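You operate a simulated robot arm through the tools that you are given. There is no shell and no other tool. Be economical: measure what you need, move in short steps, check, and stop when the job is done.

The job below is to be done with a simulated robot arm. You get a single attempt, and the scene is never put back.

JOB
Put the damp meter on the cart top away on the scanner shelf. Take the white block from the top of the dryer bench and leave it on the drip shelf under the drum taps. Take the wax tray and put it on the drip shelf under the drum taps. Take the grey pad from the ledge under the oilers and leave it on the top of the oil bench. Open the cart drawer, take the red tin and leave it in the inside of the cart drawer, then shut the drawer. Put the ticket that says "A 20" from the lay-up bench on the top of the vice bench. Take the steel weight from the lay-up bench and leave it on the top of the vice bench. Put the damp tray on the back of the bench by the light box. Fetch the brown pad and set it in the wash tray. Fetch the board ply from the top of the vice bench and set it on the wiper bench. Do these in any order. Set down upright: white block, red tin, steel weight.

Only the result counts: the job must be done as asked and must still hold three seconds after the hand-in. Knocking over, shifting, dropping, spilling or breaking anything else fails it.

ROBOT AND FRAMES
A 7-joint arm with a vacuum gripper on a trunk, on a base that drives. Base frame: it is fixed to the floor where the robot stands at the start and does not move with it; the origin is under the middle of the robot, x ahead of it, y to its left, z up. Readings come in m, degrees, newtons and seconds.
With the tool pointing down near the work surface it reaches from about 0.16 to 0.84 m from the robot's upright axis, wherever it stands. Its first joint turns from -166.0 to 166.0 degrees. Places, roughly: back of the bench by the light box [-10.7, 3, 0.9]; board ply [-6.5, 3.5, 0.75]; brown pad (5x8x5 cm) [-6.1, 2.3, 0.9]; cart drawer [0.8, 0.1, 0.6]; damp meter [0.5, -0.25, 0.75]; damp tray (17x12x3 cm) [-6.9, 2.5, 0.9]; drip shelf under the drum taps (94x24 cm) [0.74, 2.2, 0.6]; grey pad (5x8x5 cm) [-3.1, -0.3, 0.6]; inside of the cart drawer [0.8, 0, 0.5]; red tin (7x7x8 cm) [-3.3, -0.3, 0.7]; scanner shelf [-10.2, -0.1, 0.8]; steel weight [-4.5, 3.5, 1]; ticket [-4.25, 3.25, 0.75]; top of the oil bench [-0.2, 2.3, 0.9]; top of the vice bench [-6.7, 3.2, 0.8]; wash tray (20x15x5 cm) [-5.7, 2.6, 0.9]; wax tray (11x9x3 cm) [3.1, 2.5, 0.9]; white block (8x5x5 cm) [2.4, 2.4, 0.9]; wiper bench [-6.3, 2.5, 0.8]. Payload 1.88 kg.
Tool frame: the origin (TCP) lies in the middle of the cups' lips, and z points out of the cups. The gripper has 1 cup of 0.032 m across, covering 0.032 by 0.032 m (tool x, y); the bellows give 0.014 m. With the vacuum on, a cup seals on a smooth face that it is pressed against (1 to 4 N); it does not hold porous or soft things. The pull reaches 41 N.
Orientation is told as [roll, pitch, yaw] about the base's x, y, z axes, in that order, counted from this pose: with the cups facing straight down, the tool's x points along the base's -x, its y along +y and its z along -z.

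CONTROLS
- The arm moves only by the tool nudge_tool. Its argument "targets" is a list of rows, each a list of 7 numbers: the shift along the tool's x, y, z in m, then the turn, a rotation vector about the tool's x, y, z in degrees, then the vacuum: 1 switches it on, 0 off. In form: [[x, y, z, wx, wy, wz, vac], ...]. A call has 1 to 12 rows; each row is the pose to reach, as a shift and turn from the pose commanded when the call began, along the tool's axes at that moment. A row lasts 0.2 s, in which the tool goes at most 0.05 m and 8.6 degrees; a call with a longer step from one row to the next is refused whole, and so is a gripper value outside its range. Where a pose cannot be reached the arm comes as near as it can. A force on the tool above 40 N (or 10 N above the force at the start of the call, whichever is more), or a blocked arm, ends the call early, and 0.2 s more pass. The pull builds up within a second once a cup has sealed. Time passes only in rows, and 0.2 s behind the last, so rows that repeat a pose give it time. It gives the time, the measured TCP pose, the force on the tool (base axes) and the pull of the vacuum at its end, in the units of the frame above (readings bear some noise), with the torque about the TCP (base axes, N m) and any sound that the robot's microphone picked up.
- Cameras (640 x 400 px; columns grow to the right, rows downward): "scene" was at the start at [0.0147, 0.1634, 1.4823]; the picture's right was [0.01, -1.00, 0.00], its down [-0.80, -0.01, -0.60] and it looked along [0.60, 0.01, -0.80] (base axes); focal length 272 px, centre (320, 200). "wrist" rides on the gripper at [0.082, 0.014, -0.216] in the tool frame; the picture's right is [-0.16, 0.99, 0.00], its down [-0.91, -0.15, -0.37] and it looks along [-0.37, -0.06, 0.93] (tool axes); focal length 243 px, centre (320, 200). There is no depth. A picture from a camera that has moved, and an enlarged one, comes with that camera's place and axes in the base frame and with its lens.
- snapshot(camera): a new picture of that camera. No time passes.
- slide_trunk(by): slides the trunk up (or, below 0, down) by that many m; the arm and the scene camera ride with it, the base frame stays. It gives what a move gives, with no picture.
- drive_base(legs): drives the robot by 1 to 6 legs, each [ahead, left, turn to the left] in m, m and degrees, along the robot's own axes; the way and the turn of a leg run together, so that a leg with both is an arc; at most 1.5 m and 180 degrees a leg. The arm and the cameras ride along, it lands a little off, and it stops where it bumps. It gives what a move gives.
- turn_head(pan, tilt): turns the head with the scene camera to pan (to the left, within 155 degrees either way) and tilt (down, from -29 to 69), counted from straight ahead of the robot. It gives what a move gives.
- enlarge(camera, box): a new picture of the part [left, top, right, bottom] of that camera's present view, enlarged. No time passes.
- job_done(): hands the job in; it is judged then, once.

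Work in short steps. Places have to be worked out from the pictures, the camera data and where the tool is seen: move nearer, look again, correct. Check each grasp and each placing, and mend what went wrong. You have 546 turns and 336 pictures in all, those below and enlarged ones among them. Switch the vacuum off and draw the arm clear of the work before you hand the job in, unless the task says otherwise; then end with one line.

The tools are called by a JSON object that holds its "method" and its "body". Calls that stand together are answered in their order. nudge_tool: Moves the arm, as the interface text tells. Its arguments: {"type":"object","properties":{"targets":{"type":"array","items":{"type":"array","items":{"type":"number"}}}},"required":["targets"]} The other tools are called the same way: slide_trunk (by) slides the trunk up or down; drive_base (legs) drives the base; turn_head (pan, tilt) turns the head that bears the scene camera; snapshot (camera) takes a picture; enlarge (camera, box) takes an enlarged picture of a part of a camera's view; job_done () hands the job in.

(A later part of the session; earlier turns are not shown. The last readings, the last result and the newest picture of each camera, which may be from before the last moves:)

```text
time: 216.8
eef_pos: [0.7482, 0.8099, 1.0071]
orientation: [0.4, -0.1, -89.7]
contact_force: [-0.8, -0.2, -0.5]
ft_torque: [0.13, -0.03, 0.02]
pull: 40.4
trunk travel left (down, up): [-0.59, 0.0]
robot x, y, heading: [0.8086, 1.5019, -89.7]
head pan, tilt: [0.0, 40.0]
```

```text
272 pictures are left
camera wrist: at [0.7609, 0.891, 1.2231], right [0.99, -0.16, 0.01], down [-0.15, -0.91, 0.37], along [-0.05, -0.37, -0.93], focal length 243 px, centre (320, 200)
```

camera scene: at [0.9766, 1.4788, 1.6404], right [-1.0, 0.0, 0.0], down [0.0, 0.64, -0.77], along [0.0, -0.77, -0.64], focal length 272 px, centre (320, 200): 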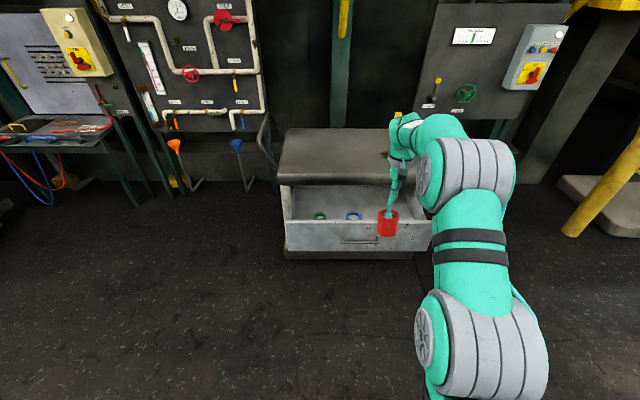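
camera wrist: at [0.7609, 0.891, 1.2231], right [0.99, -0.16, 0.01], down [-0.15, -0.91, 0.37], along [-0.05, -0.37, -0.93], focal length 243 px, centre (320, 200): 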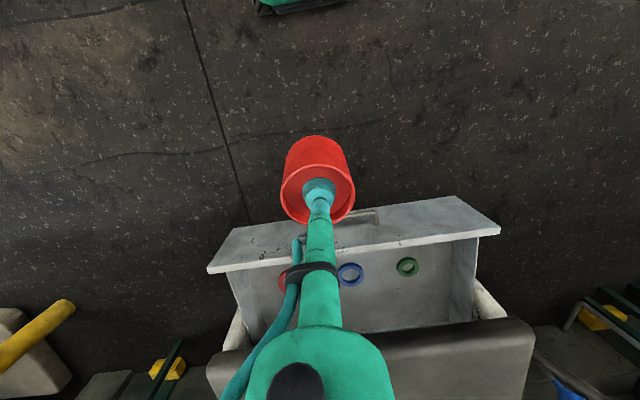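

The tin kept its own attitude, so it is about 15° off the tool axis; with the tool tilted back 15° it will be upright. I tilt back, move over the drawer between the red and blue rings, and lower partway.

{"method": "nudge_tool", "body": {"targets": [[0, 0, 0, 0, -5, 0, 1], [0, 0, 0, 0, -10, 0, 1], [0, 0, 0, 0, -15.2, 0, 1], [0, 0, 0, 0, -15.2, 0, 1]]}}

{"method": "drive_base", "body": {"legs": [[0.38, -0.055, 0]]}}

{"method": "slide_trunk", "body": {"by": -0.16}}

{"method": "snapshot", "body": {"camera": "scene"}}

{"method": "snapshot", "body": {"camera": "wrist"}}

```text
time: 217.8
eef_pos: [0.7493, 0.8102, 1.0071]
orientation: [0.4, -15.3, -89.7]
contact_force: [0.5, -0.1, -0.7]
ft_torque: [0.14, -0.01, 0.0]
pull: 41.6
trunk travel left (down, up): [-0.59, 0.0]
robot x, y, heading: [0.8111, 1.5056, -89.7]
head pan, tilt: [0.0, 40.0]
```

```text
time: 220.2
eef_pos: [0.6965, 0.4247, 1.0061]
orientation: [0.4, -15.2, -89.6]
contact_force: [-0.9, -1.1, -1.3]
ft_torque: [0.16, -0.03, -0.01]
pull: 40.1
trunk travel left (down, up): [-0.59, 0.0]
robot x, y, heading: [0.7622, 1.1237, -89.9]
head pan, tilt: [0.0, 40.0]
```

```text
time: 222.0
eef_pos: [0.6967, 0.4259, 0.847]
orientation: [0.4, -15.3, -89.8]
contact_force: [-0.6, 0.6, -0.6]
ft_torque: [0.15, 0.02, 0.03]
pull: 40.8
trunk travel left (down, up): [-0.43, 0.16]
robot x, y, heading: [0.7597, 1.1225, -89.8]
head pan, tilt: [0.0, 40.0]
```

```text
271 pictures are left
camera scene: at [0.923, 1.0957, 1.4805], right [-1.0, 0.0, 0.0], down [0.0, 0.64, -0.77], along [0.0, -0.77, -0.64], focal length 272 px, centre (320, 200)
```

scene: 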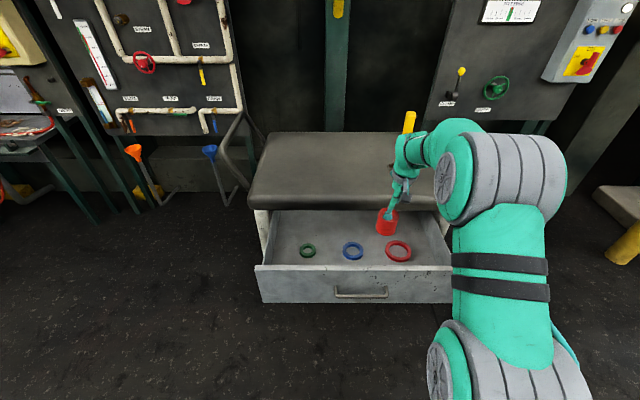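

```text
270 pictures are left
camera wrist: at [0.7082, 0.5611, 1.034], right [0.99, -0.15, 0.05], down [-0.15, -0.78, 0.6], along [-0.05, -0.6, -0.8], focal length 243 px, centre (320, 200)
```

wrist: 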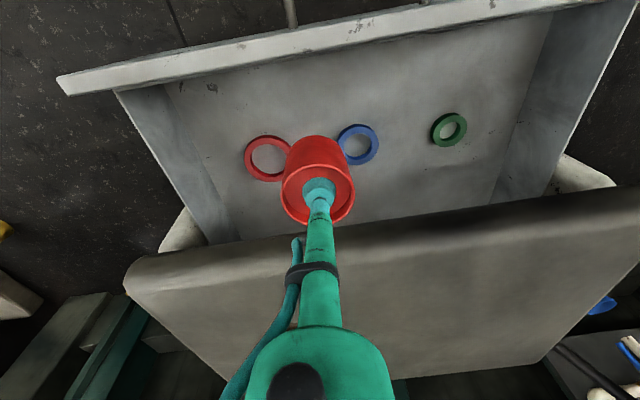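

Both rings are clear of the planned spot (tin centre 4–5 cm from their edges). I lower the tin into the drawer, most of the way.

{"method": "nudge_tool", "body": {"targets": [[0.012, 0, 0.046, 0, 0, 0, 1], [0.0235, 0, 0.0875, 0, 0, 0, 1], [0.034, 0, 0.127, 0, 0, 0, 1], [0.0425, 0, 0.159, 0, 0, 0, 1]]}}

{"method": "enlarge", "body": {"camera": "scene", "box": [280, 160, 480, 310]}}

{"method": "snapshot", "body": {"camera": "wrist"}}

```text
time: 223.0
eef_pos: [0.6983, 0.4247, 0.6823]
orientation: [0.4, -15.3, -89.6]
contact_force: [0.1, -1.0, -1.1]
ft_torque: [0.16, 0.01, -0.03]
pull: 40.3
trunk travel left (down, up): [-0.43, 0.16]
robot x, y, heading: [0.7561, 1.1205, -89.8]
head pan, tilt: [0.0, 40.0]
```

```text
2.67 times, centred on (380, 235) of scene
camera zoom: at [0.923, 1.0957, 1.4805], right [-1.0, 0.0, 0.0], down [0.0, 0.64, -0.77], along [0.0, -0.77, -0.64], focal length 724 px, centre (160, 107)
```

zoom: 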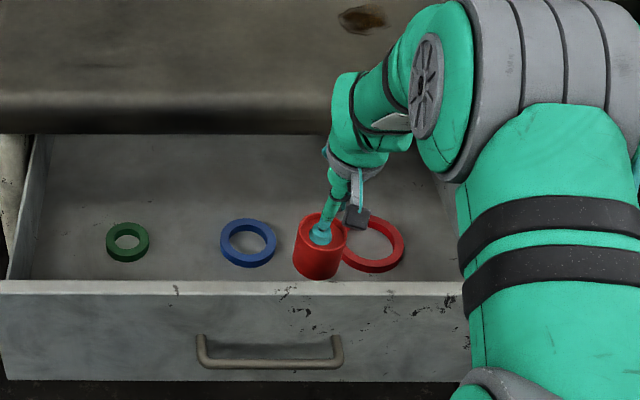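

```text
268 pictures are left
camera wrist: at [0.7101, 0.5599, 0.8686], right [0.99, -0.15, 0.05], down [-0.15, -0.78, 0.6], along [-0.05, -0.6, -0.8], focal length 243 px, centre (320, 200)
```

wrist: 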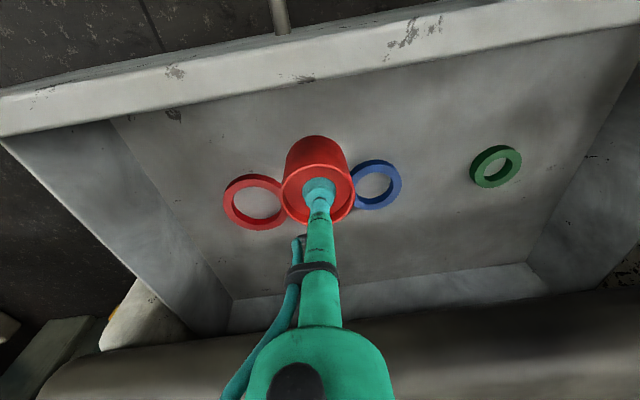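

Drawer floor is about z 0.52, panel top 0.717, so the camera bracket should clear by about 3 cm. I lower further carefully.

{"method": "nudge_tool", "body": {"targets": [[0.0053, 0, 0.0193, 0, 0, 0, 1], [0.0106, 0, 0.0386, 0, 0, 0, 1], [0.0158, 0, 0.058, 0, 0, 0, 1]]}}

{"method": "enlarge", "body": {"camera": "scene", "box": [320, 190, 440, 280]}}

```text
time: 223.8
eef_pos: [0.6979, 0.4249, 0.6224]
orientation: [0.4, -15.2, -89.7]
contact_force: [0.2, 0.7, -1.3]
ft_torque: [0.19, 0.0, -0.01]
pull: 40.8
trunk travel left (down, up): [-0.43, 0.16]
robot x, y, heading: [0.7568, 1.1225, -89.6]
head pan, tilt: [0.0, 40.0]
```

```text
4.44 times, centred on (380, 235) of scene
camera zoom: at [0.923, 1.0957, 1.4805], right [-1.0, 0.0, 0.0], down [0.0, 0.64, -0.77], along [0.0, -0.77, -0.64], focal length 1207 px, centre (53, 44)
```

zoom: 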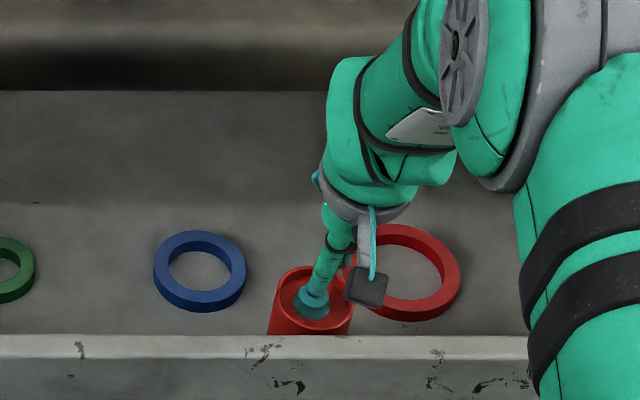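

Good clearance. I go on down in small steps until the floor takes the tin.

{"method": "nudge_tool", "body": {"targets": [[0.0026, 0, 0.0097, 0, 0, 0, 1], [0.0045, 0, 0.017, 0, 0, 0, 1], [0.0058, 0, 0.0215, 0, 0, 0, 1]]}}

```text
time: 224.6
eef_pos: [0.6982, 0.4251, 0.5995]
orientation: [0.4, -15.2, -89.6]
contact_force: [-0.4, 0.3, -0.2]
ft_torque: [0.14, 0.02, 0.01]
pull: 40.5
trunk travel left (down, up): [-0.43, 0.16]
robot x, y, heading: [0.7587, 1.1213, -89.8]
head pan, tilt: [0.0, 40.0]
```

{"method": "nudge_tool", "body": {"targets": [[0.0013, 0, 0.0048, 0, 0, 0, 1], [0.0026, 0, 0.0097, 0, 0, 0, 1], [0.0026, 0, 0.0097, 0, 0, 0, 1]]}}

```text
time: 225.4
eef_pos: [0.6981, 0.4248, 0.5898]
orientation: [0.4, -15.2, -89.8]
contact_force: [0.0, 0.3, -0.3]
ft_torque: [0.14, 0.01, -0.01]
pull: 40.9
trunk travel left (down, up): [-0.43, 0.16]
robot x, y, heading: [0.7565, 1.12, -89.6]
head pan, tilt: [0.0, 40.0]
```

{"method": "nudge_tool", "body": {"targets": [[0.001, 0, 0.004, 0, 0, 0, 1], [0.0021, 0, 0.0078, 0, 0, 0, 1], [0.0021, 0, 0.0078, 0, 0, 0, 1]]}}

{"method": "snapshot", "body": {"camera": "wrist"}}

```text
time: 226.2
eef_pos: [0.698, 0.4223, 0.5848]
orientation: [0.4, -15.7, -89.7]
contact_force: [1.9, -1.1, 16.5]
ft_torque: [0.75, 0.01, -0.06]
pull: 40.5
trunk travel left (down, up): [-0.43, 0.16]
robot x, y, heading: [0.7588, 1.1204, -90.0]
head pan, tilt: [0.0, 40.0]
```

```text
266 pictures are left
camera wrist: at [0.7101, 0.559, 0.771], right [0.99, -0.15, 0.05], down [-0.15, -0.78, 0.61], along [-0.05, -0.61, -0.79], focal length 243 px, centre (320, 200)
```

wrist: 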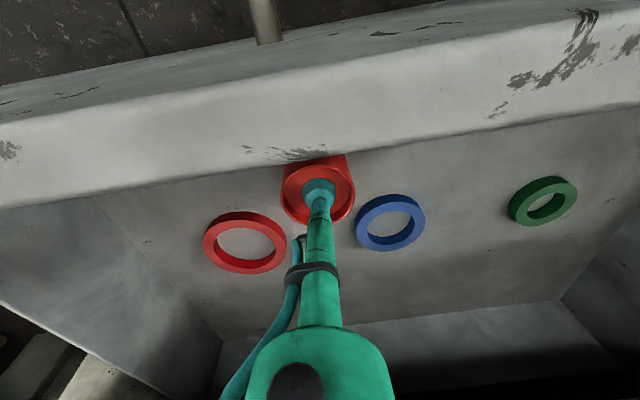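

The tin is down on the drawer floor (force jumped). I ease up slightly, release, and rise straight up.

{"method": "nudge_tool", "body": {"targets": [[-0.001, 0, -0.004, 0, 0, 0, 1], [-0.001, 0, -0.004, 0, 0, 0, 0], [-0.001, 0, -0.004, 0, 0, 0, 0], [-0.001, 0, -0.004, 0, 0, 0, 0], [-0.001, 0, -0.004, 0, 0, 0, 0], [-0.003, 0, -0.01, 0, 0, 0, 0], [-0.008, 0, -0.03, 0, 0, 0, 0], [-0.018, 0, -0.068, 0, 0, 0, 0], [-0.03, 0, -0.112, 0, 0, 0, 0], [-0.042, 0, -0.157, 0, 0, 0, 0]]}}

{"method": "snapshot", "body": {"camera": "wrist"}}

{"method": "snapshot", "body": {"camera": "scene"}}

```text
time: 228.4
eef_pos: [0.6954, 0.4244, 0.744]
orientation: [0.4, -15.2, -89.7]
contact_force: [0.6, 0.2, -0.6]
ft_torque: [-0.05, 0.04, 0.02]
pull: 0.1
trunk travel left (down, up): [-0.43, 0.16]
robot x, y, heading: [0.7605, 1.1235, -89.5]
head pan, tilt: [0.0, 40.0]
```

```text
265 pictures are left
camera wrist: at [0.7076, 0.5598, 0.9307], right [0.99, -0.15, 0.05], down [-0.15, -0.79, 0.6], along [-0.05, -0.6, -0.8], focal length 243 px, centre (320, 200)
```

wrist: 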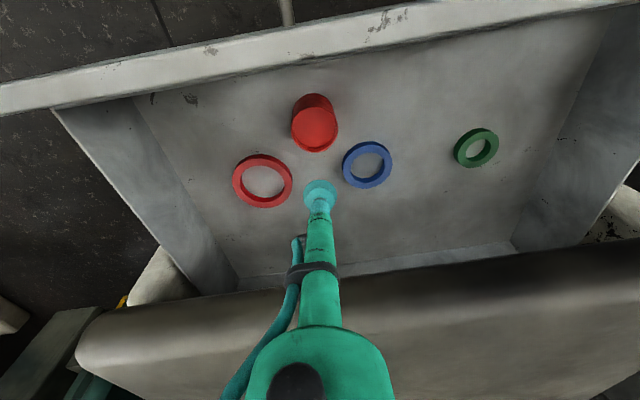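

```text
264 pictures are left
camera scene: at [0.923, 1.0954, 1.4804], right [-1.0, 0.0, 0.0], down [0.0, 0.64, -0.77], along [0.0, -0.77, -0.64], focal length 272 px, centre (320, 200)
```

scene: 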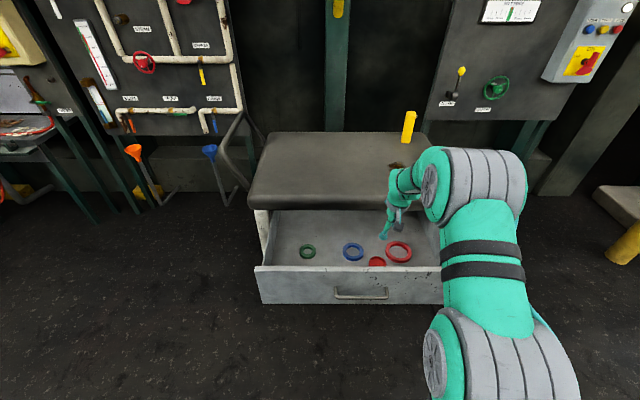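

The tin stands upright among the rings. Now to shut the drawer: I rise, back off, and turn the tool horizontal again.

{"method": "nudge_tool", "body": {"targets": [[-0.012, 0, -0.048, 0, 0, 0, 0], [-0.024, 0, -0.09, 0, 0, 0, 0]]}}

{"method": "drive_base", "body": {"legs": [[-0.48, 0.08, 0]]}}

{"method": "nudge_tool", "body": {"targets": [[-0.04, 0, 0.01, 0, 0, 0, 0], [-0.08, 0, 0.02, 0, 0, 0, 0], [-0.116, 0, 0.031, 0, 0, 0, 0], [-0.116, 0, 0.031, 0, -8, 0, 0], [-0.116, 0, 0.031, 0, -16, 0, 0], [-0.116, 0, 0.031, 0, -24, 0, 0], [-0.116, 0, 0.031, 0, -32, 0, 0], [-0.116, 0, 0.031, 0, -40, 0, 0], [-0.116, 0, 0.031, 0, -48, 0, 0], [-0.116, 0, 0.031, 0, -56, 0, 0], [-0.116, 0, 0.031, 0, -64, 0, 0], [-0.116, 0, 0.031, 0, -72, 0, 0]]}}

```text
time: 229.0
eef_pos: [0.6962, 0.427, 0.8376]
orientation: [0.3, -15.2, -89.7]
contact_force: [-0.4, -1.0, -0.3]
ft_torque: [0.02, 0.02, -0.01]
pull: 0.1
trunk travel left (down, up): [-0.43, 0.16]
robot x, y, heading: [0.7578, 1.1219, -89.7]
head pan, tilt: [0.0, 40.0]
```

```text
time: 231.9
eef_pos: [0.7732, 0.9032, 0.8369]
orientation: [0.3, -15.3, -89.7]
contact_force: [0.2, -0.5, -0.6]
ft_torque: [0.03, -0.01, -0.03]
pull: 0.1
trunk travel left (down, up): [-0.43, 0.16]
robot x, y, heading: [0.8384, 1.5968, -89.7]
head pan, tilt: [0.0, 40.0]
```

```text
time: 234.5
eef_pos: [0.7394, 0.7556, 0.8654]
orientation: [70.5, -75.1, -157.2]
contact_force: [-2.1, -0.9, 0.8]
ft_torque: [0.16, 0.01, 0.4]
pull: 0.0
out of reach, approached as far as the arm can: row 9, 10, 11, 12
trunk travel left (down, up): [-0.43, 0.16]
robot x, y, heading: [0.8323, 1.5981, -89.6]
head pan, tilt: [0.0, 40.0]
```

The arm reports being out of reach at the end; I check how the tool ended up.

{"method": "snapshot", "body": {"camera": "wrist"}}

{"method": "snapshot", "body": {"camera": "scene"}}

```text
263 pictures are left
camera wrist: at [0.757, 0.9771, 0.8081], right [0.92, 0.03, 0.4], down [-0.39, 0.27, 0.88], along [-0.08, -0.96, 0.26], focal length 243 px, centre (320, 200)
```

wrist: 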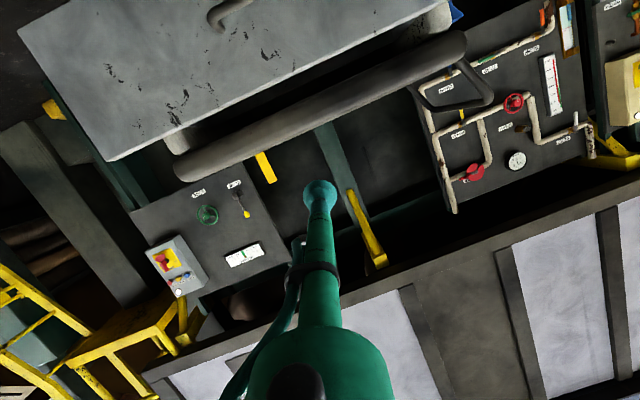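

```text
262 pictures are left
camera scene: at [1.0004, 1.573, 1.4805], right [-1.0, 0.0, 0.0], down [0.0, 0.64, -0.77], along [0.0, -0.77, -0.64], focal length 272 px, centre (320, 200)
```

scene: 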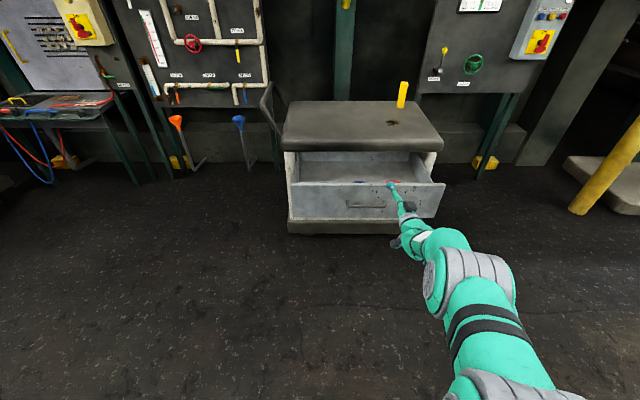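

The tool is horizontal within about 5°, good enough to push. I lower the trunk so the cup is just above the handle height and drive up near the drawer front.

{"method": "slide_trunk", "body": {"by": -0.17}}

{"method": "drive_base", "body": {"legs": [[0.16, 0, 0]]}}

{"method": "enlarge", "body": {"camera": "scene", "box": [260, 100, 500, 250]}}

```text
time: 236.4
eef_pos: [0.7352, 0.754, 0.6973]
orientation: [24.9, -84.8, -111.8]
contact_force: [-0.2, -0.1, 0.5]
ft_torque: [0.0, -0.02, 0.02]
pull: 0.0
trunk travel left (down, up): [-0.26, 0.33]
robot x, y, heading: [0.8337, 1.5979, -89.5]
head pan, tilt: [0.0, 40.0]
```

```text
time: 237.8
eef_pos: [0.7338, 0.5926, 0.6966]
orientation: [24.9, -84.7, -111.9]
contact_force: [0.2, 0.1, 0.2]
ft_torque: [-0.04, -0.02, 0.0]
pull: 0.0
trunk travel left (down, up): [-0.26, 0.33]
robot x, y, heading: [0.8392, 1.4389, -89.9]
head pan, tilt: [0.0, 40.0]
```

```text
2.67 times, centred on (380, 175) of scene
camera zoom: at [1.0012, 1.4117, 1.3104], right [-1.0, 0.0, 0.0], down [0.0, 0.64, -0.77], along [0.0, -0.77, -0.64], focal length 724 px, centre (160, 267)
```

zoom: 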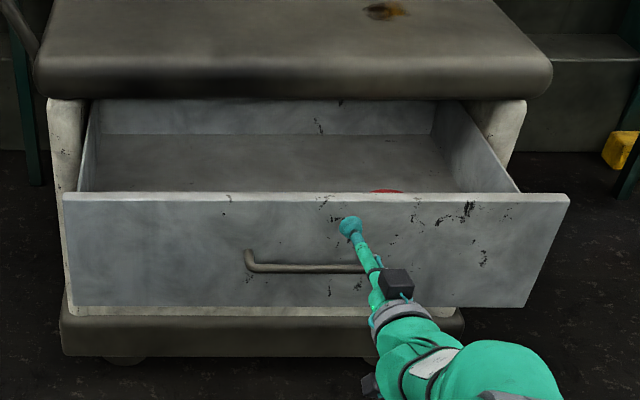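

I lower 2 cm to push on the panel rather than its top edge, then push with short drives.

{"method": "slide_trunk", "body": {"by": -0.018}}

{"method": "drive_base", "body": {"legs": [[0.06, 0, 0]]}}

{"method": "drive_base", "body": {"legs": [[0.1, 0, 0]]}}

{"method": "drive_base", "body": {"legs": [[0.1, 0, 0]]}}

{"method": "snapshot", "body": {"camera": "scene"}}

```text
time: 238.5
eef_pos: [0.7352, 0.5925, 0.6781]
orientation: [25.0, -84.8, -112.1]
contact_force: [0.0, 0.3, -0.1]
ft_torque: [-0.01, -0.01, -0.01]
pull: 0.0
trunk travel left (down, up): [-0.242, 0.348]
robot x, y, heading: [0.8349, 1.4359, -89.7]
head pan, tilt: [0.0, 40.0]
```

```text
time: 239.4
eef_pos: [0.7361, 0.5317, 0.6794]
orientation: [25.0, -84.7, -112.1]
contact_force: [-0.5, 0.1, 0.3]
ft_torque: [0.0, 0.01, 0.03]
pull: 0.0
trunk travel left (down, up): [-0.242, 0.348]
robot x, y, heading: [0.8359, 1.3746, -89.7]
head pan, tilt: [0.0, 40.0]
```

```text
time: 240.6
eef_pos: [0.7343, 0.4331, 0.6798]
orientation: [25.2, -84.8, -112.2]
contact_force: [0.1, -0.3, 0.8]
ft_torque: [0.0, 0.0, -0.02]
pull: 0.0
trunk travel left (down, up): [-0.242, 0.348]
robot x, y, heading: [0.8391, 1.2769, -89.9]
head pan, tilt: [0.0, 40.0]
```

```text
time: 241.8
eef_pos: [0.7358, 0.3313, 0.68]
orientation: [25.2, -84.8, -112.4]
contact_force: [-0.3, 0.3, -0.4]
ft_torque: [0.02, 0.0, -0.01]
pull: 0.0
trunk travel left (down, up): [-0.242, 0.348]
robot x, y, heading: [0.8381, 1.1764, -90.0]
head pan, tilt: [0.0, 40.0]
```

```text
260 pictures are left
camera scene: at [1.002, 1.151, 1.2924], right [-1.0, 0.0, 0.0], down [0.0, 0.64, -0.77], along [0.0, -0.77, -0.64], focal length 272 px, centre (320, 200)
```

scene: 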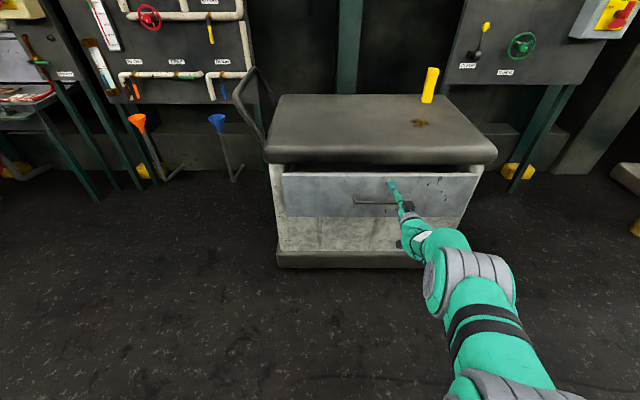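

The drawer is nearly shut. I push the last few centimetres gently.

{"method": "drive_base", "body": {"legs": [[0.045, 0, 0]]}}

{"method": "drive_base", "body": {"legs": [[0.015, 0, 0]]}}

{"method": "enlarge", "body": {"camera": "scene", "box": [260, 100, 500, 250]}}

```text
time: 242.7
eef_pos: [0.7353, 0.2877, 0.68]
orientation: [25.3, -84.8, -112.5]
contact_force: [0.0, 0.6, 0.0]
ft_torque: [0.02, 0.01, 0.03]
pull: 0.1
trunk travel left (down, up): [-0.242, 0.348]
robot x, y, heading: [0.8356, 1.1301, -90.0]
head pan, tilt: [0.0, 40.0]
```

```text
time: 243.4
eef_pos: [0.7347, 0.2722, 0.681]
orientation: [25.5, -84.9, -112.5]
contact_force: [-0.1, 0.4, 0.4]
ft_torque: [0.01, -0.03, -0.03]
pull: 0.2
trunk travel left (down, up): [-0.242, 0.348]
robot x, y, heading: [0.8388, 1.1184, -89.8]
head pan, tilt: [0.0, 40.0]
```

```text
2.67 times, centred on (380, 175) of scene
camera zoom: at [1.0023, 1.0912, 1.2924], right [-1.0, 0.0, 0.0], down [0.0, 0.64, -0.77], along [0.0, -0.77, -0.64], focal length 724 px, centre (160, 267)
```

zoom: 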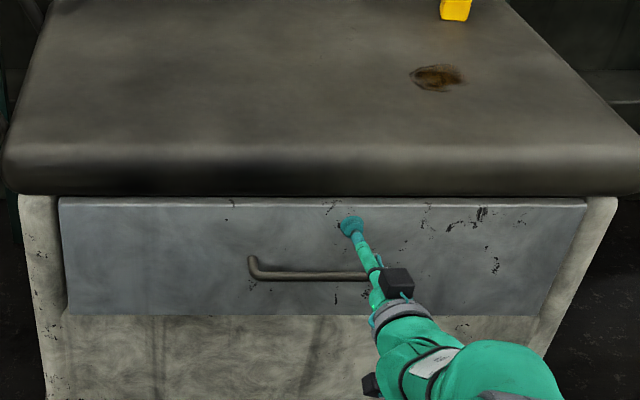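

Force is still near zero; I push a little more until it meets the stop.

{"method": "drive_base", "body": {"legs": [[0.012, 0, 0]]}}

{"method": "drive_base", "body": {"legs": [[0.012, 0, 0]]}}

{"method": "enlarge", "body": {"camera": "scene", "box": [260, 100, 500, 250]}}

```text
time: 244.2
eef_pos: [0.7357, 0.2605, 0.6798]
orientation: [25.2, -84.8, -112.2]
contact_force: [2.3, 6.0, -1.6]
ft_torque: [-0.08, 0.01, -0.06]
pull: 0.2
trunk travel left (down, up): [-0.242, 0.348]
robot x, y, heading: [0.841, 1.1012, -90.0]
head pan, tilt: [0.0, 40.0]
```

```text
time: 244.9
eef_pos: [0.7343, 0.2595, 0.6801]
orientation: [27.6, -84.8, -114.7]
contact_force: [2.7, 22.6, 7.9]
ft_torque: [0.21, -0.07, -0.15]
pull: 0.1
trunk travel left (down, up): [-0.242, 0.348]
robot x, y, heading: [0.8372, 1.1021, -89.9]
head pan, tilt: [0.0, 40.0]
stopped in leg 1: the force on the tool passed its limit (the readings are from after the stop); the commanded pose is now the measured one
```

```text
2.67 times, centred on (380, 175) of scene
camera zoom: at [1.0027, 1.0771, 1.2924], right [-1.0, 0.0, 0.0], down [0.0, 0.64, -0.77], along [0.0, -0.77, -0.64], focal length 724 px, centre (160, 267)
```

zoom: 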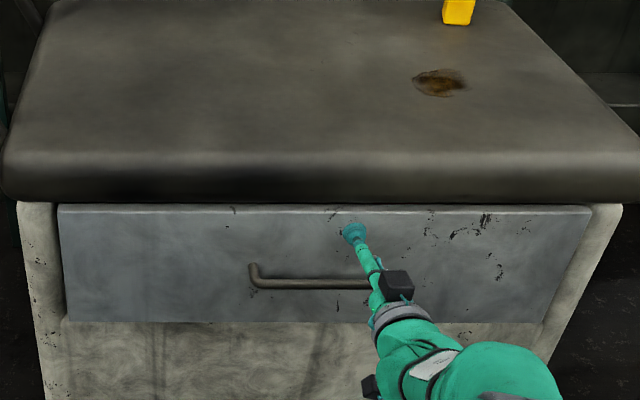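

The drawer is against its stop. I back away and turn the tool down again.

{"method": "drive_base", "body": {"legs": [[-0.45, 0, 0]]}}

{"method": "slide_trunk", "body": {"by": 0.3}}

{"method": "nudge_tool", "body": {"targets": [[0, 0, 0, 0, 7.5, 0, 0], [0, 0, 0, 0, 15, 0, 0], [0, 0, 0, 0, 22.5, 0, 0], [0, 0, 0, 0, 30, 0, 0], [0, 0, 0, 0, 37.5, 0, 0], [0, 0, 0, 0, 45, 0, 0], [0, 0, 0, 0, 52.5, 0, 0], [0, 0, 0, 0, 60, 0, 0], [0, 0, 0, 0, 67.5, 0, 0], [0, 0, 0, 0, 75, 0, 0], [0, 0, 0, 0, 83, 0, 0]]}}

```text
time: 247.7
eef_pos: [0.7348, 0.7061, 0.6778]
orientation: [26.3, -84.6, -113.2]
contact_force: [-0.2, 0.4, -0.6]
ft_torque: [0.0, -0.01, -0.02]
pull: 0.0
trunk travel left (down, up): [-0.242, 0.348]
robot x, y, heading: [0.8359, 1.5484, -89.8]
head pan, tilt: [0.0, 40.0]
```

```text
time: 250.7
eef_pos: [0.7344, 0.7062, 0.9777]
orientation: [26.3, -84.6, -113.5]
contact_force: [0.2, -0.9, -0.8]
ft_torque: [-0.04, 0.0, -0.03]
pull: 0.0
trunk travel left (down, up): [-0.542, 0.048]
robot x, y, heading: [0.8373, 1.5481, -89.8]
head pan, tilt: [0.0, 40.0]
```

```text
time: 253.1
eef_pos: [0.7398, 0.7214, 0.9756]
orientation: [1.9, -2.3, -86.8]
contact_force: [0.8, -0.7, 1.0]
ft_torque: [0.02, 0.2, 0.0]
pull: 0.0
out of reach, approached as far as the arm can: row 11
trunk travel left (down, up): [-0.542, 0.048]
robot x, y, heading: [0.8321, 1.5508, -89.9]
head pan, tilt: [0.0, 40.0]
```

Tool is down again within a few degrees; I square it up, pull it in a bit, and drive back to the oilers for the grey pad.

{"method": "nudge_tool", "body": {"targets": [[0.04, 0, 0, 1, 1.2, 1.6, 0], [0.08, 0, 0, 1.9, 2.3, 3.2, 0], [0.1, 0.02, 0, 1.9, 2.3, 3.2, 0]]}}

{"method": "drive_base", "body": {"legs": [[0, -1.5, 0], [0, -1.5, 0], [0, -0.83, 0], [0.75, 0, 0]]}}

{"method": "snapshot", "body": {"camera": "scene"}}

```text
time: 253.8
eef_pos: [0.7355, 0.7544, 0.9767]
orientation: [0.7, 0.6, -90.4]
contact_force: [0.2, 0.1, 0.7]
ft_torque: [-0.01, 0.01, -0.01]
pull: 0.1
out of reach, approached as far as the arm can: row 1, 2, 3
trunk travel left (down, up): [-0.542, 0.048]
robot x, y, heading: [0.8349, 1.5511, -89.8]
head pan, tilt: [0.0, 40.0]
```

```text
time: 276.0
eef_pos: [-3.1344, 0.0597, 0.9785]
orientation: [0.7, 0.5, -91.7]
contact_force: [0.6, 0.5, -0.1]
ft_torque: [0.01, -0.03, -0.02]
pull: 0.0
trunk travel left (down, up): [-0.542, 0.048]
robot x, y, heading: [-3.0177, 0.8526, -91.4]
head pan, tilt: [0.0, 40.0]
```

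```text
257 pictures are left
camera scene: at [-2.8517, 0.8221, 1.5924], right [-1.0, 0.02, 0.0], down [0.01, 0.64, -0.77], along [-0.01, -0.77, -0.64], focal length 272 px, centre (320, 200)
```

scene: 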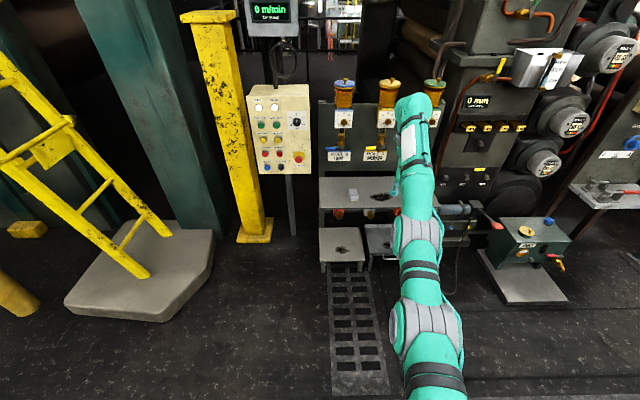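

I square the heading, tilt the tool 15°, shift toward the pad's line, then lower the trunk in front of the ledge.

{"method": "drive_base", "body": {"legs": [[0, 0, 1.4]]}}

{"method": "nudge_tool", "body": {"targets": [[0.02, 0.025, 0, 0, -5, 0, 0], [0.05, 0.05, 0, 0, -10, 0, 0], [0.09, 0.05, 0, 0, -15.5, 0, 0]]}}

{"method": "slide_trunk", "body": {"by": -0.25}}

{"method": "snapshot", "body": {"camera": "wrist"}}

```text
time: 276.8
eef_pos: [-3.115, 0.0577, 0.9779]
orientation: [0.6, 0.3, -90.2]
contact_force: [1.0, -0.4, 0.3]
ft_torque: [0.01, 0.05, 0.03]
pull: 0.1
trunk travel left (down, up): [-0.542, 0.048]
robot x, y, heading: [-3.0159, 0.85, -89.7]
head pan, tilt: [0.0, 40.0]
```

```text
time: 277.6
eef_pos: [-3.0912, 0.0153, 1.0021]
orientation: [0.5, -8.1, -90.3]
contact_force: [-0.1, 0.9, 0.1]
ft_torque: [-0.03, 0.02, 0.0]
pull: 0.1
out of reach, approached as far as the arm can: row 1, 2, 3
trunk travel left (down, up): [-0.542, 0.048]
robot x, y, heading: [-3.0168, 0.8518, -89.7]
head pan, tilt: [0.0, 40.0]
```

```text
time: 280.1
eef_pos: [-3.0905, 0.0156, 0.7517]
orientation: [0.6, -8.0, -90.3]
contact_force: [-0.5, -0.4, -0.4]
ft_torque: [-0.02, -0.01, -0.01]
pull: 0.0
trunk travel left (down, up): [-0.292, 0.298]
robot x, y, heading: [-3.0181, 0.8528, -89.8]
head pan, tilt: [0.0, 40.0]
```

```text
256 pictures are left
camera wrist: at [-3.0786, 0.1249, 0.9537], right [0.99, -0.17, 0.03], down [-0.16, -0.85, 0.5], along [-0.06, -0.5, -0.87], focal length 243 px, centre (320, 200)
```

wrist: 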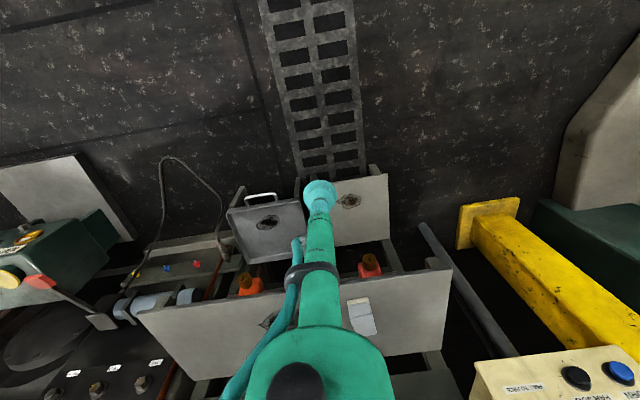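

The arm is still stretched past its reach; I draw the tool in toward the robot until it follows.

{"method": "nudge_tool", "body": {"targets": [[0.04, 0.01, -0.01, 0, 0, 0, 0], [0.08, 0.02, -0.015, 0, 0, 0, 0], [0.12, 0.03, -0.02, 0, 0, 0, 0], [0.15, 0.03, -0.02, 0, 0, 0, 0]]}}

```text
time: 281.1
eef_pos: [-3.0806, 0.0213, 0.7742]
orientation: [0.6, -7.9, -90.3]
contact_force: [0.0, 0.0, -1.3]
ft_torque: [-0.02, 0.0, 0.01]
pull: 0.1
out of reach, approached as far as the arm can: row 1, 2, 3, 4
trunk travel left (down, up): [-0.292, 0.298]
robot x, y, heading: [-3.0173, 0.853, -89.7]
head pan, tilt: [0.0, 40.0]
```

{"method": "snapshot", "body": {"camera": "scene"}}

```text
255 pictures are left
camera scene: at [-2.851, 0.8261, 1.3424], right [-1.0, -0.01, 0.0], down [0.0, 0.64, -0.77], along [0.0, -0.77, -0.64], focal length 272 px, centre (320, 200)
```

scene: 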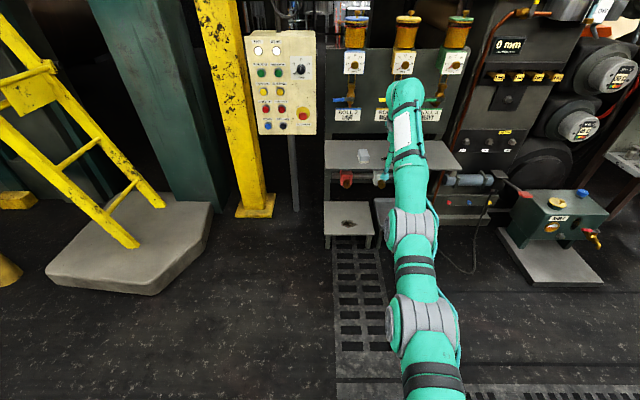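

The arm is nearly straight. I try a vertical move to bend the elbow out of this pose.

{"method": "nudge_tool", "body": {"targets": [[0, 0, -0.04, 0, 0, 0, 0], [0, 0, -0.08, 0, 0, 0, 0], [0, 0, -0.12, 0, 0, 0, 0], [0, 0, -0.16, 0, 0, 0, 0]]}}

```text
time: 282.1
eef_pos: [-3.0663, 0.062, 0.92]
orientation: [0.6, -7.9, -90.3]
contact_force: [-0.4, 0.0, 0.1]
ft_torque: [-0.06, -0.01, -0.01]
pull: 0.1
out of reach, approached as far as the arm can: row 3, 4
trunk travel left (down, up): [-0.292, 0.298]
robot x, y, heading: [-3.016, 0.8503, -89.7]
head pan, tilt: [0.0, 40.0]
```

{"method": "nudge_tool", "body": {"targets": [[0.03, 0, 0.02, 0, 0, 0, 0], [0.07, 0, 0.02, 0, 0, 0, 0], [0.11, 0, 0.03, 0, 0, 0, 0], [0.15, 0, 0.04, 0, 0, 0, 0]]}}

{"method": "snapshot", "body": {"camera": "scene"}}

```text
time: 283.1
eef_pos: [-3.066, 0.2046, 0.8594]
orientation: [0.5, -8.1, -90.4]
contact_force: [-0.4, -0.4, -1.6]
ft_torque: [0.03, -0.02, 0.02]
pull: 0.0
trunk travel left (down, up): [-0.292, 0.298]
robot x, y, heading: [-3.0155, 0.8528, -89.7]
head pan, tilt: [0.0, 40.0]
```

```text
254 pictures are left
camera scene: at [-2.851, 0.8261, 1.3424], right [-1.0, -0.01, 0.0], down [0.0, 0.64, -0.77], along [0.0, -0.77, -0.64], focal length 272 px, centre (320, 200)
```

scene: 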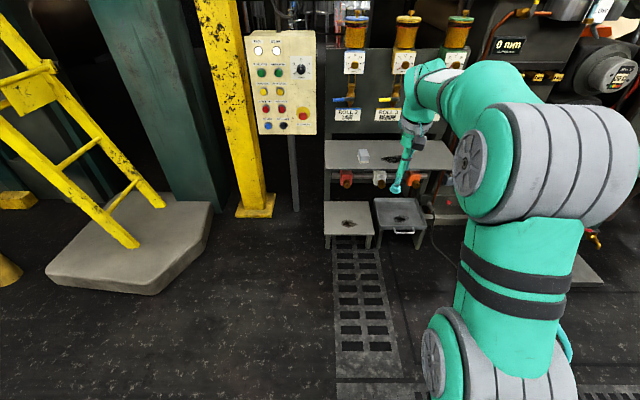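

The arm is back in a healthy pose. I set the 15° tilt, lower the trunk to bring the cup to about z 0.72, and drive in.

{"method": "nudge_tool", "body": {"targets": [[0, 0, 0, 0, -4, 0, 0], [0, 0, 0, 0, -7, 0, 0]]}}

{"method": "slide_trunk", "body": {"by": -0.14}}

{"method": "drive_base", "body": {"legs": [[0.4, 0, 0]]}}

{"method": "snapshot", "body": {"camera": "wrist"}}

{"method": "snapshot", "body": {"camera": "scene"}}

```text
time: 283.7
eef_pos: [-3.065, 0.2051, 0.8589]
orientation: [0.6, -15.0, -90.4]
contact_force: [-0.3, 0.1, -0.2]
ft_torque: [0.0, 0.0, 0.04]
pull: 0.0
trunk travel left (down, up): [-0.292, 0.298]
robot x, y, heading: [-3.0172, 0.8481, -89.9]
head pan, tilt: [0.0, 40.0]
```

```text
time: 285.4
eef_pos: [-3.0657, 0.2037, 0.7202]
orientation: [0.6, -15.0, -90.4]
contact_force: [-0.3, -0.3, 0.7]
ft_torque: [-0.03, 0.01, 0.03]
pull: 0.1
trunk travel left (down, up): [-0.152, 0.438]
robot x, y, heading: [-3.0174, 0.8531, -89.6]
head pan, tilt: [0.0, 40.0]
```

```text
time: 287.9
eef_pos: [-3.0638, -0.1954, 0.7193]
orientation: [0.5, -15.0, -90.4]
contact_force: [0.2, 0.3, 0.9]
ft_torque: [0.01, -0.03, 0.01]
pull: 0.1
trunk travel left (down, up): [-0.152, 0.438]
robot x, y, heading: [-3.0126, 0.451, -89.6]
head pan, tilt: [0.0, 40.0]
```

```text
253 pictures are left
camera wrist: at [-3.0508, -0.0615, 0.9068], right [0.98, -0.16, 0.05], down [-0.16, -0.79, 0.6], along [-0.06, -0.6, -0.8], focal length 243 px, centre (320, 200)
```

wrist: 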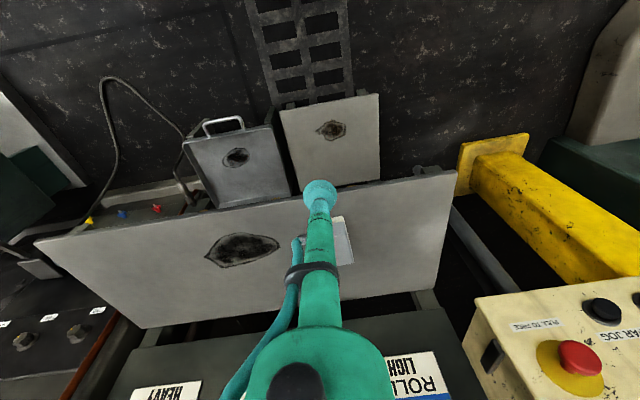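

```text
252 pictures are left
camera scene: at [-2.8488, 0.4258, 1.2024], right [-1.0, -0.01, 0.0], down [0.0, 0.64, -0.77], along [0.0, -0.77, -0.64], focal length 272 px, centre (320, 200)
```

scene: 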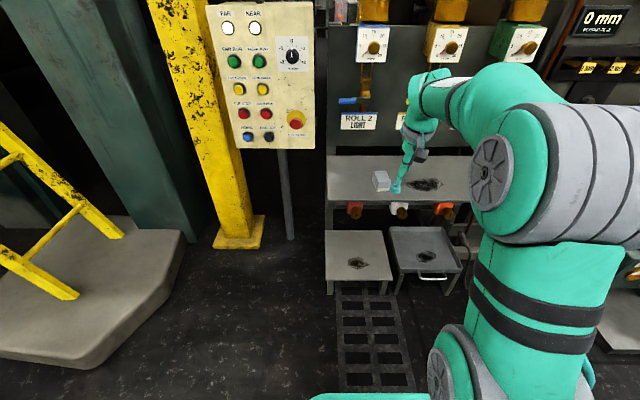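

The pad's top centre is about (-3.06, -0.362, 0.65). I move the cup over it.

{"method": "nudge_tool", "body": {"targets": [[-0.045, 0.004, 0.012, 0, 0, 0, 0], [-0.09, 0.004, 0.024, 0, 0, 0, 0], [-0.13, 0.004, 0.036, 0, 0, 0, 0], [-0.156, 0.004, 0.045, 0, 0, 0, 0]]}}

{"method": "snapshot", "body": {"camera": "wrist"}}

{"method": "enlarge", "body": {"camera": "scene", "box": [320, 60, 480, 220]}}

```text
time: 288.9
eef_pos: [-3.0598, -0.3592, 0.717]
orientation: [0.6, -15.1, -90.4]
contact_force: [-0.4, -0.3, 0.2]
ft_torque: [0.0, 0.01, -0.02]
pull: 0.1
trunk travel left (down, up): [-0.152, 0.438]
robot x, y, heading: [-3.0102, 0.4501, -89.8]
head pan, tilt: [0.0, 40.0]
```

```text
251 pictures are left
camera wrist: at [-3.048, -0.2248, 0.904], right [0.98, -0.16, 0.05], down [-0.16, -0.78, 0.6], along [-0.06, -0.6, -0.8], focal length 243 px, centre (320, 200)
```

wrist: 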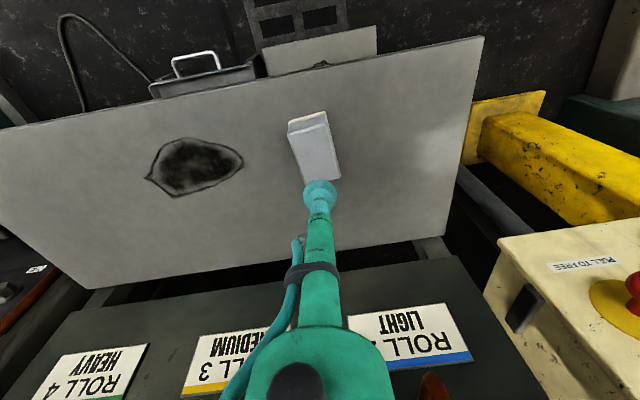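

```text
2.50 times, centred on (400, 140) of scene
camera zoom: at [-2.8488, 0.4261, 1.2024], right [-1.0, -0.01, 0.0], down [0.0, 0.64, -0.77], along [0.0, -0.77, -0.64], focal length 679 px, centre (120, 350)
```

zoom: 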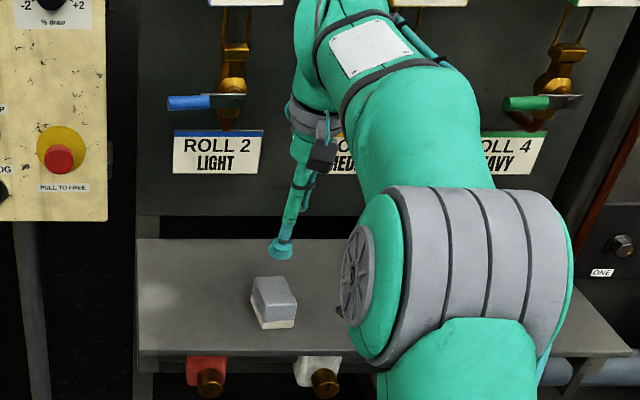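

The cup is over the pad's middle. I go straight down in steps with the vacuum on.

{"method": "nudge_tool", "body": {"targets": [[0.009, 0, 0.02, 0, 0, 0, 0], [0.015, 0, 0.04, 0, 0, 0, 1], [0.018, 0, 0.053, 0, 0, 0, 1], [0.019, 0, 0.058, 0, 0, 0, 1]]}}

{"method": "enlarge", "body": {"camera": "wrist", "box": [240, 130, 400, 230]}}

```text
time: 289.9
eef_pos: [-3.0596, -0.3552, 0.656]
orientation: [0.6, -15.2, -90.4]
contact_force: [0.2, -1.1, 4.1]
ft_torque: [0.09, 0.02, 0.01]
pull: 0.0
trunk travel left (down, up): [-0.152, 0.438]
robot x, y, heading: [-3.0122, 0.4517, -89.3]
head pan, tilt: [0.0, 40.0]
```

```text
4.00 times, centred on (320, 180) of wrist
camera zoom: at [-3.0468, -0.2203, 0.8437], right [0.98, -0.16, 0.05], down [-0.16, -0.78, 0.6], along [-0.06, -0.6, -0.8], focal length 970 px, centre (320, 280)
```

zoom: 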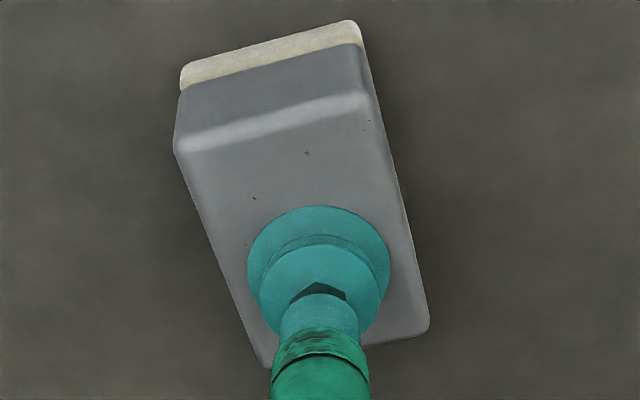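

Contact began, no seal yet. I press a little more.

{"method": "nudge_tool", "body": {"targets": [[0.001, 0, 0.003, 0, 0, 0, 1], [0.0015, 0, 0.006, 0, 0, 0, 1], [0.0015, 0, 0.006, 0, 0, 0, 1], [0.0015, 0, 0.006, 0, 0, 0, 1]]}}

```text
time: 290.9
eef_pos: [-3.0596, -0.3561, 0.6526]
orientation: [0.7, -15.3, -90.4]
contact_force: [-0.5, -7.2, 23.7]
ft_torque: [1.15, 0.13, 0.03]
pull: 40.5
trunk travel left (down, up): [-0.152, 0.438]
robot x, y, heading: [-3.0166, 0.4498, -89.8]
head pan, tilt: [0.0, 40.0]
```

Sealed. I lift and draw the pad out from under the taps, then back away.

{"method": "nudge_tool", "body": {"targets": [[0, 0, -0.003, 0, 0, 0, 1], [-0.003, 0, -0.01, 0, 0, 0, 1], [-0.007, 0, -0.025, 0, 0, 0, 1], [-0.0104, 0, -0.0386, 0, 0, 0, 1], [0.02, 0, -0.047, 0, 0, 0, 1], [0.06, 0, -0.058, 0, 0, 0, 1], [0.1, 0, -0.068, 0, 0, 0, 1]]}}

{"method": "enlarge", "body": {"camera": "scene", "box": [320, 60, 480, 220]}}

{"method": "drive_base", "body": {"legs": [[-0.6, 0, 0]]}}

```text
time: 292.5
eef_pos: [-3.0589, -0.2384, 0.6869]
orientation: [0.6, -14.9, -90.4]
contact_force: [0.9, 0.5, -3.1]
ft_torque: [0.23, 0.02, 0.03]
pull: 40.5
trunk travel left (down, up): [-0.152, 0.438]
robot x, y, heading: [-3.0125, 0.4519, -89.7]
head pan, tilt: [0.0, 40.0]
```

```text
2.50 times, centred on (400, 140) of scene
camera zoom: at [-2.8488, 0.4255, 1.2024], right [-1.0, -0.01, 0.0], down [0.0, 0.64, -0.77], along [0.0, -0.77, -0.64], focal length 679 px, centre (120, 350)
```

zoom: 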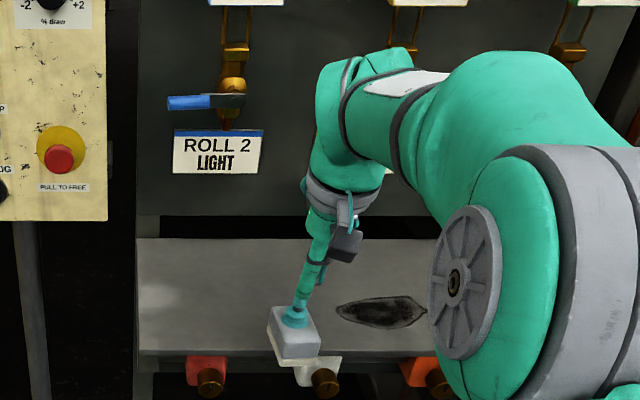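

```text
time: 295.9
eef_pos: [-3.0645, 0.3582, 0.6888]
orientation: [0.7, -15.0, -90.6]
contact_force: [0.2, -0.7, -0.8]
ft_torque: [0.22, 0.01, 0.01]
pull: 41.4
trunk travel left (down, up): [-0.152, 0.438]
robot x, y, heading: [-3.0157, 1.0477, -89.8]
head pan, tilt: [0.0, 40.0]
```

The pad is out. I raise the trunk, drive toward the oil bench and turn to face it.

{"method": "slide_trunk", "body": {"by": 0.43}}

{"method": "drive_base", "body": {"legs": [[0, 1.5, 0], [0, 1.3, 0], [0, 0, 90], [0, 0, 90]]}}

{"method": "snapshot", "body": {"camera": "scene"}}

```text
refused: 0.43 is not a number from -0.4 to 0.4
```

```text
time: 317.1
eef_pos: [-0.1731, 1.7362, 0.6884]
orientation: [0.6, -15.1, 89.1]
contact_force: [-0.1, 0.3, -0.3]
ft_torque: [-0.15, 0.01, 0.0]
pull: 40.2
trunk travel left (down, up): [-0.152, 0.438]
robot x, y, heading: [-0.2259, 1.0477, 89.6]
head pan, tilt: [0.0, 40.0]
```

```text
247 pictures are left
camera scene: at [-0.3879, 1.0697, 1.2024], right [1.0, 0.0, 0.0], down [0.0, -0.64, -0.77], along [0.0, 0.77, -0.64], focal length 272 px, centre (320, 200)
```

scene: 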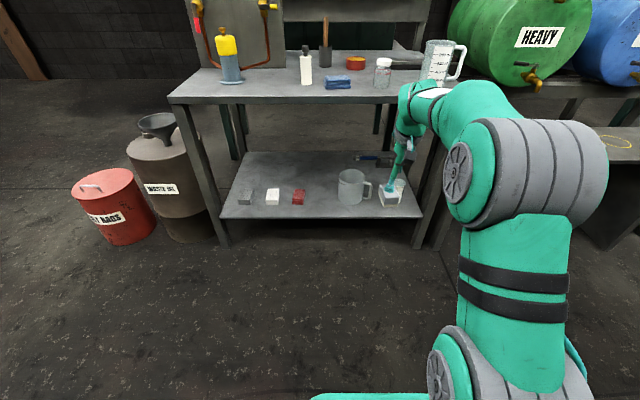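

The slide was refused (limit 0.4), but nothing was touched. I raise the trunk now, clear of the bench, and look at the top.

{"method": "slide_trunk", "body": {"by": 0.4}}

{"method": "snapshot", "body": {"camera": "scene"}}

```text
time: 320.9
eef_pos: [-0.172, 1.7366, 1.0883]
orientation: [0.5, -15.0, 89.0]
contact_force: [-0.1, 0.1, -1.3]
ft_torque: [-0.18, -0.04, -0.04]
pull: 41.0
trunk travel left (down, up): [-0.552, 0.038]
robot x, y, heading: [-0.2257, 1.0505, 89.7]
head pan, tilt: [0.0, 40.0]
```

```text
246 pictures are left
camera scene: at [-0.3879, 1.0697, 1.6024], right [1.0, 0.0, 0.0], down [0.0, -0.64, -0.77], along [0.0, 0.77, -0.64], focal length 272 px, centre (320, 200)
```

scene: 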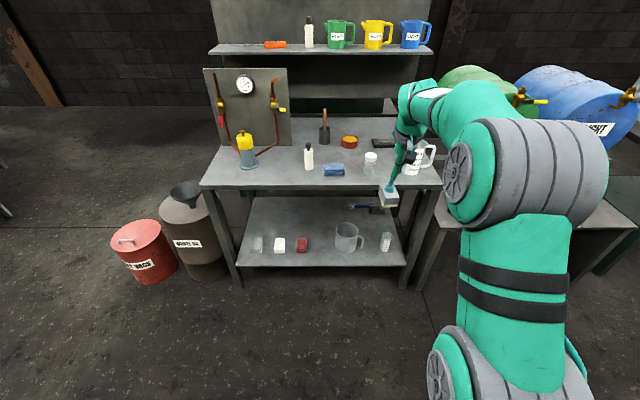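

There is a free spot at the front of the bench between the pump and the white bottle, about (-0.54, 2.13). I drive so that the pad hangs above it.

{"method": "drive_base", "body": {"legs": [[0, 0.367, 0], [0.38, 0, 0]]}}

{"method": "snapshot", "body": {"camera": "scene"}}

{"method": "snapshot", "body": {"camera": "wrist"}}

```text
time: 325.2
eef_pos: [-0.5378, 2.1215, 1.0878]
orientation: [0.6, -15.0, 89.0]
contact_force: [0.1, 0.2, -1.7]
ft_torque: [-0.17, 0.02, -0.02]
pull: 40.6
trunk travel left (down, up): [-0.552, 0.038]
robot x, y, heading: [-0.5896, 1.4302, 89.5]
head pan, tilt: [0.0, 40.0]
```

```text
245 pictures are left
camera scene: at [-0.7542, 1.4546, 1.6024], right [1.0, -0.01, 0.0], down [0.0, -0.64, -0.77], along [0.0, 0.77, -0.64], focal length 272 px, centre (320, 200)
```

scene: 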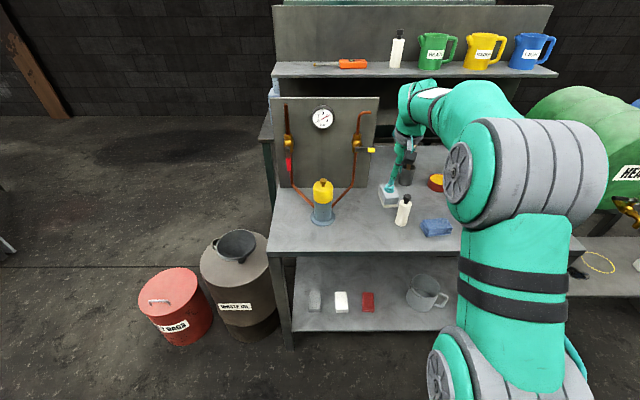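

```text
244 pictures are left
camera wrist: at [-0.5518, 1.9846, 1.2756], right [-0.98, 0.18, 0.05], down [0.17, 0.78, 0.6], along [0.06, 0.6, -0.8], focal length 243 px, centre (320, 200)
```

wrist: 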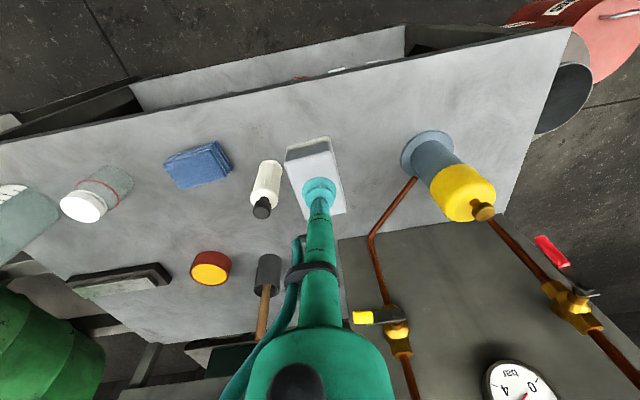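

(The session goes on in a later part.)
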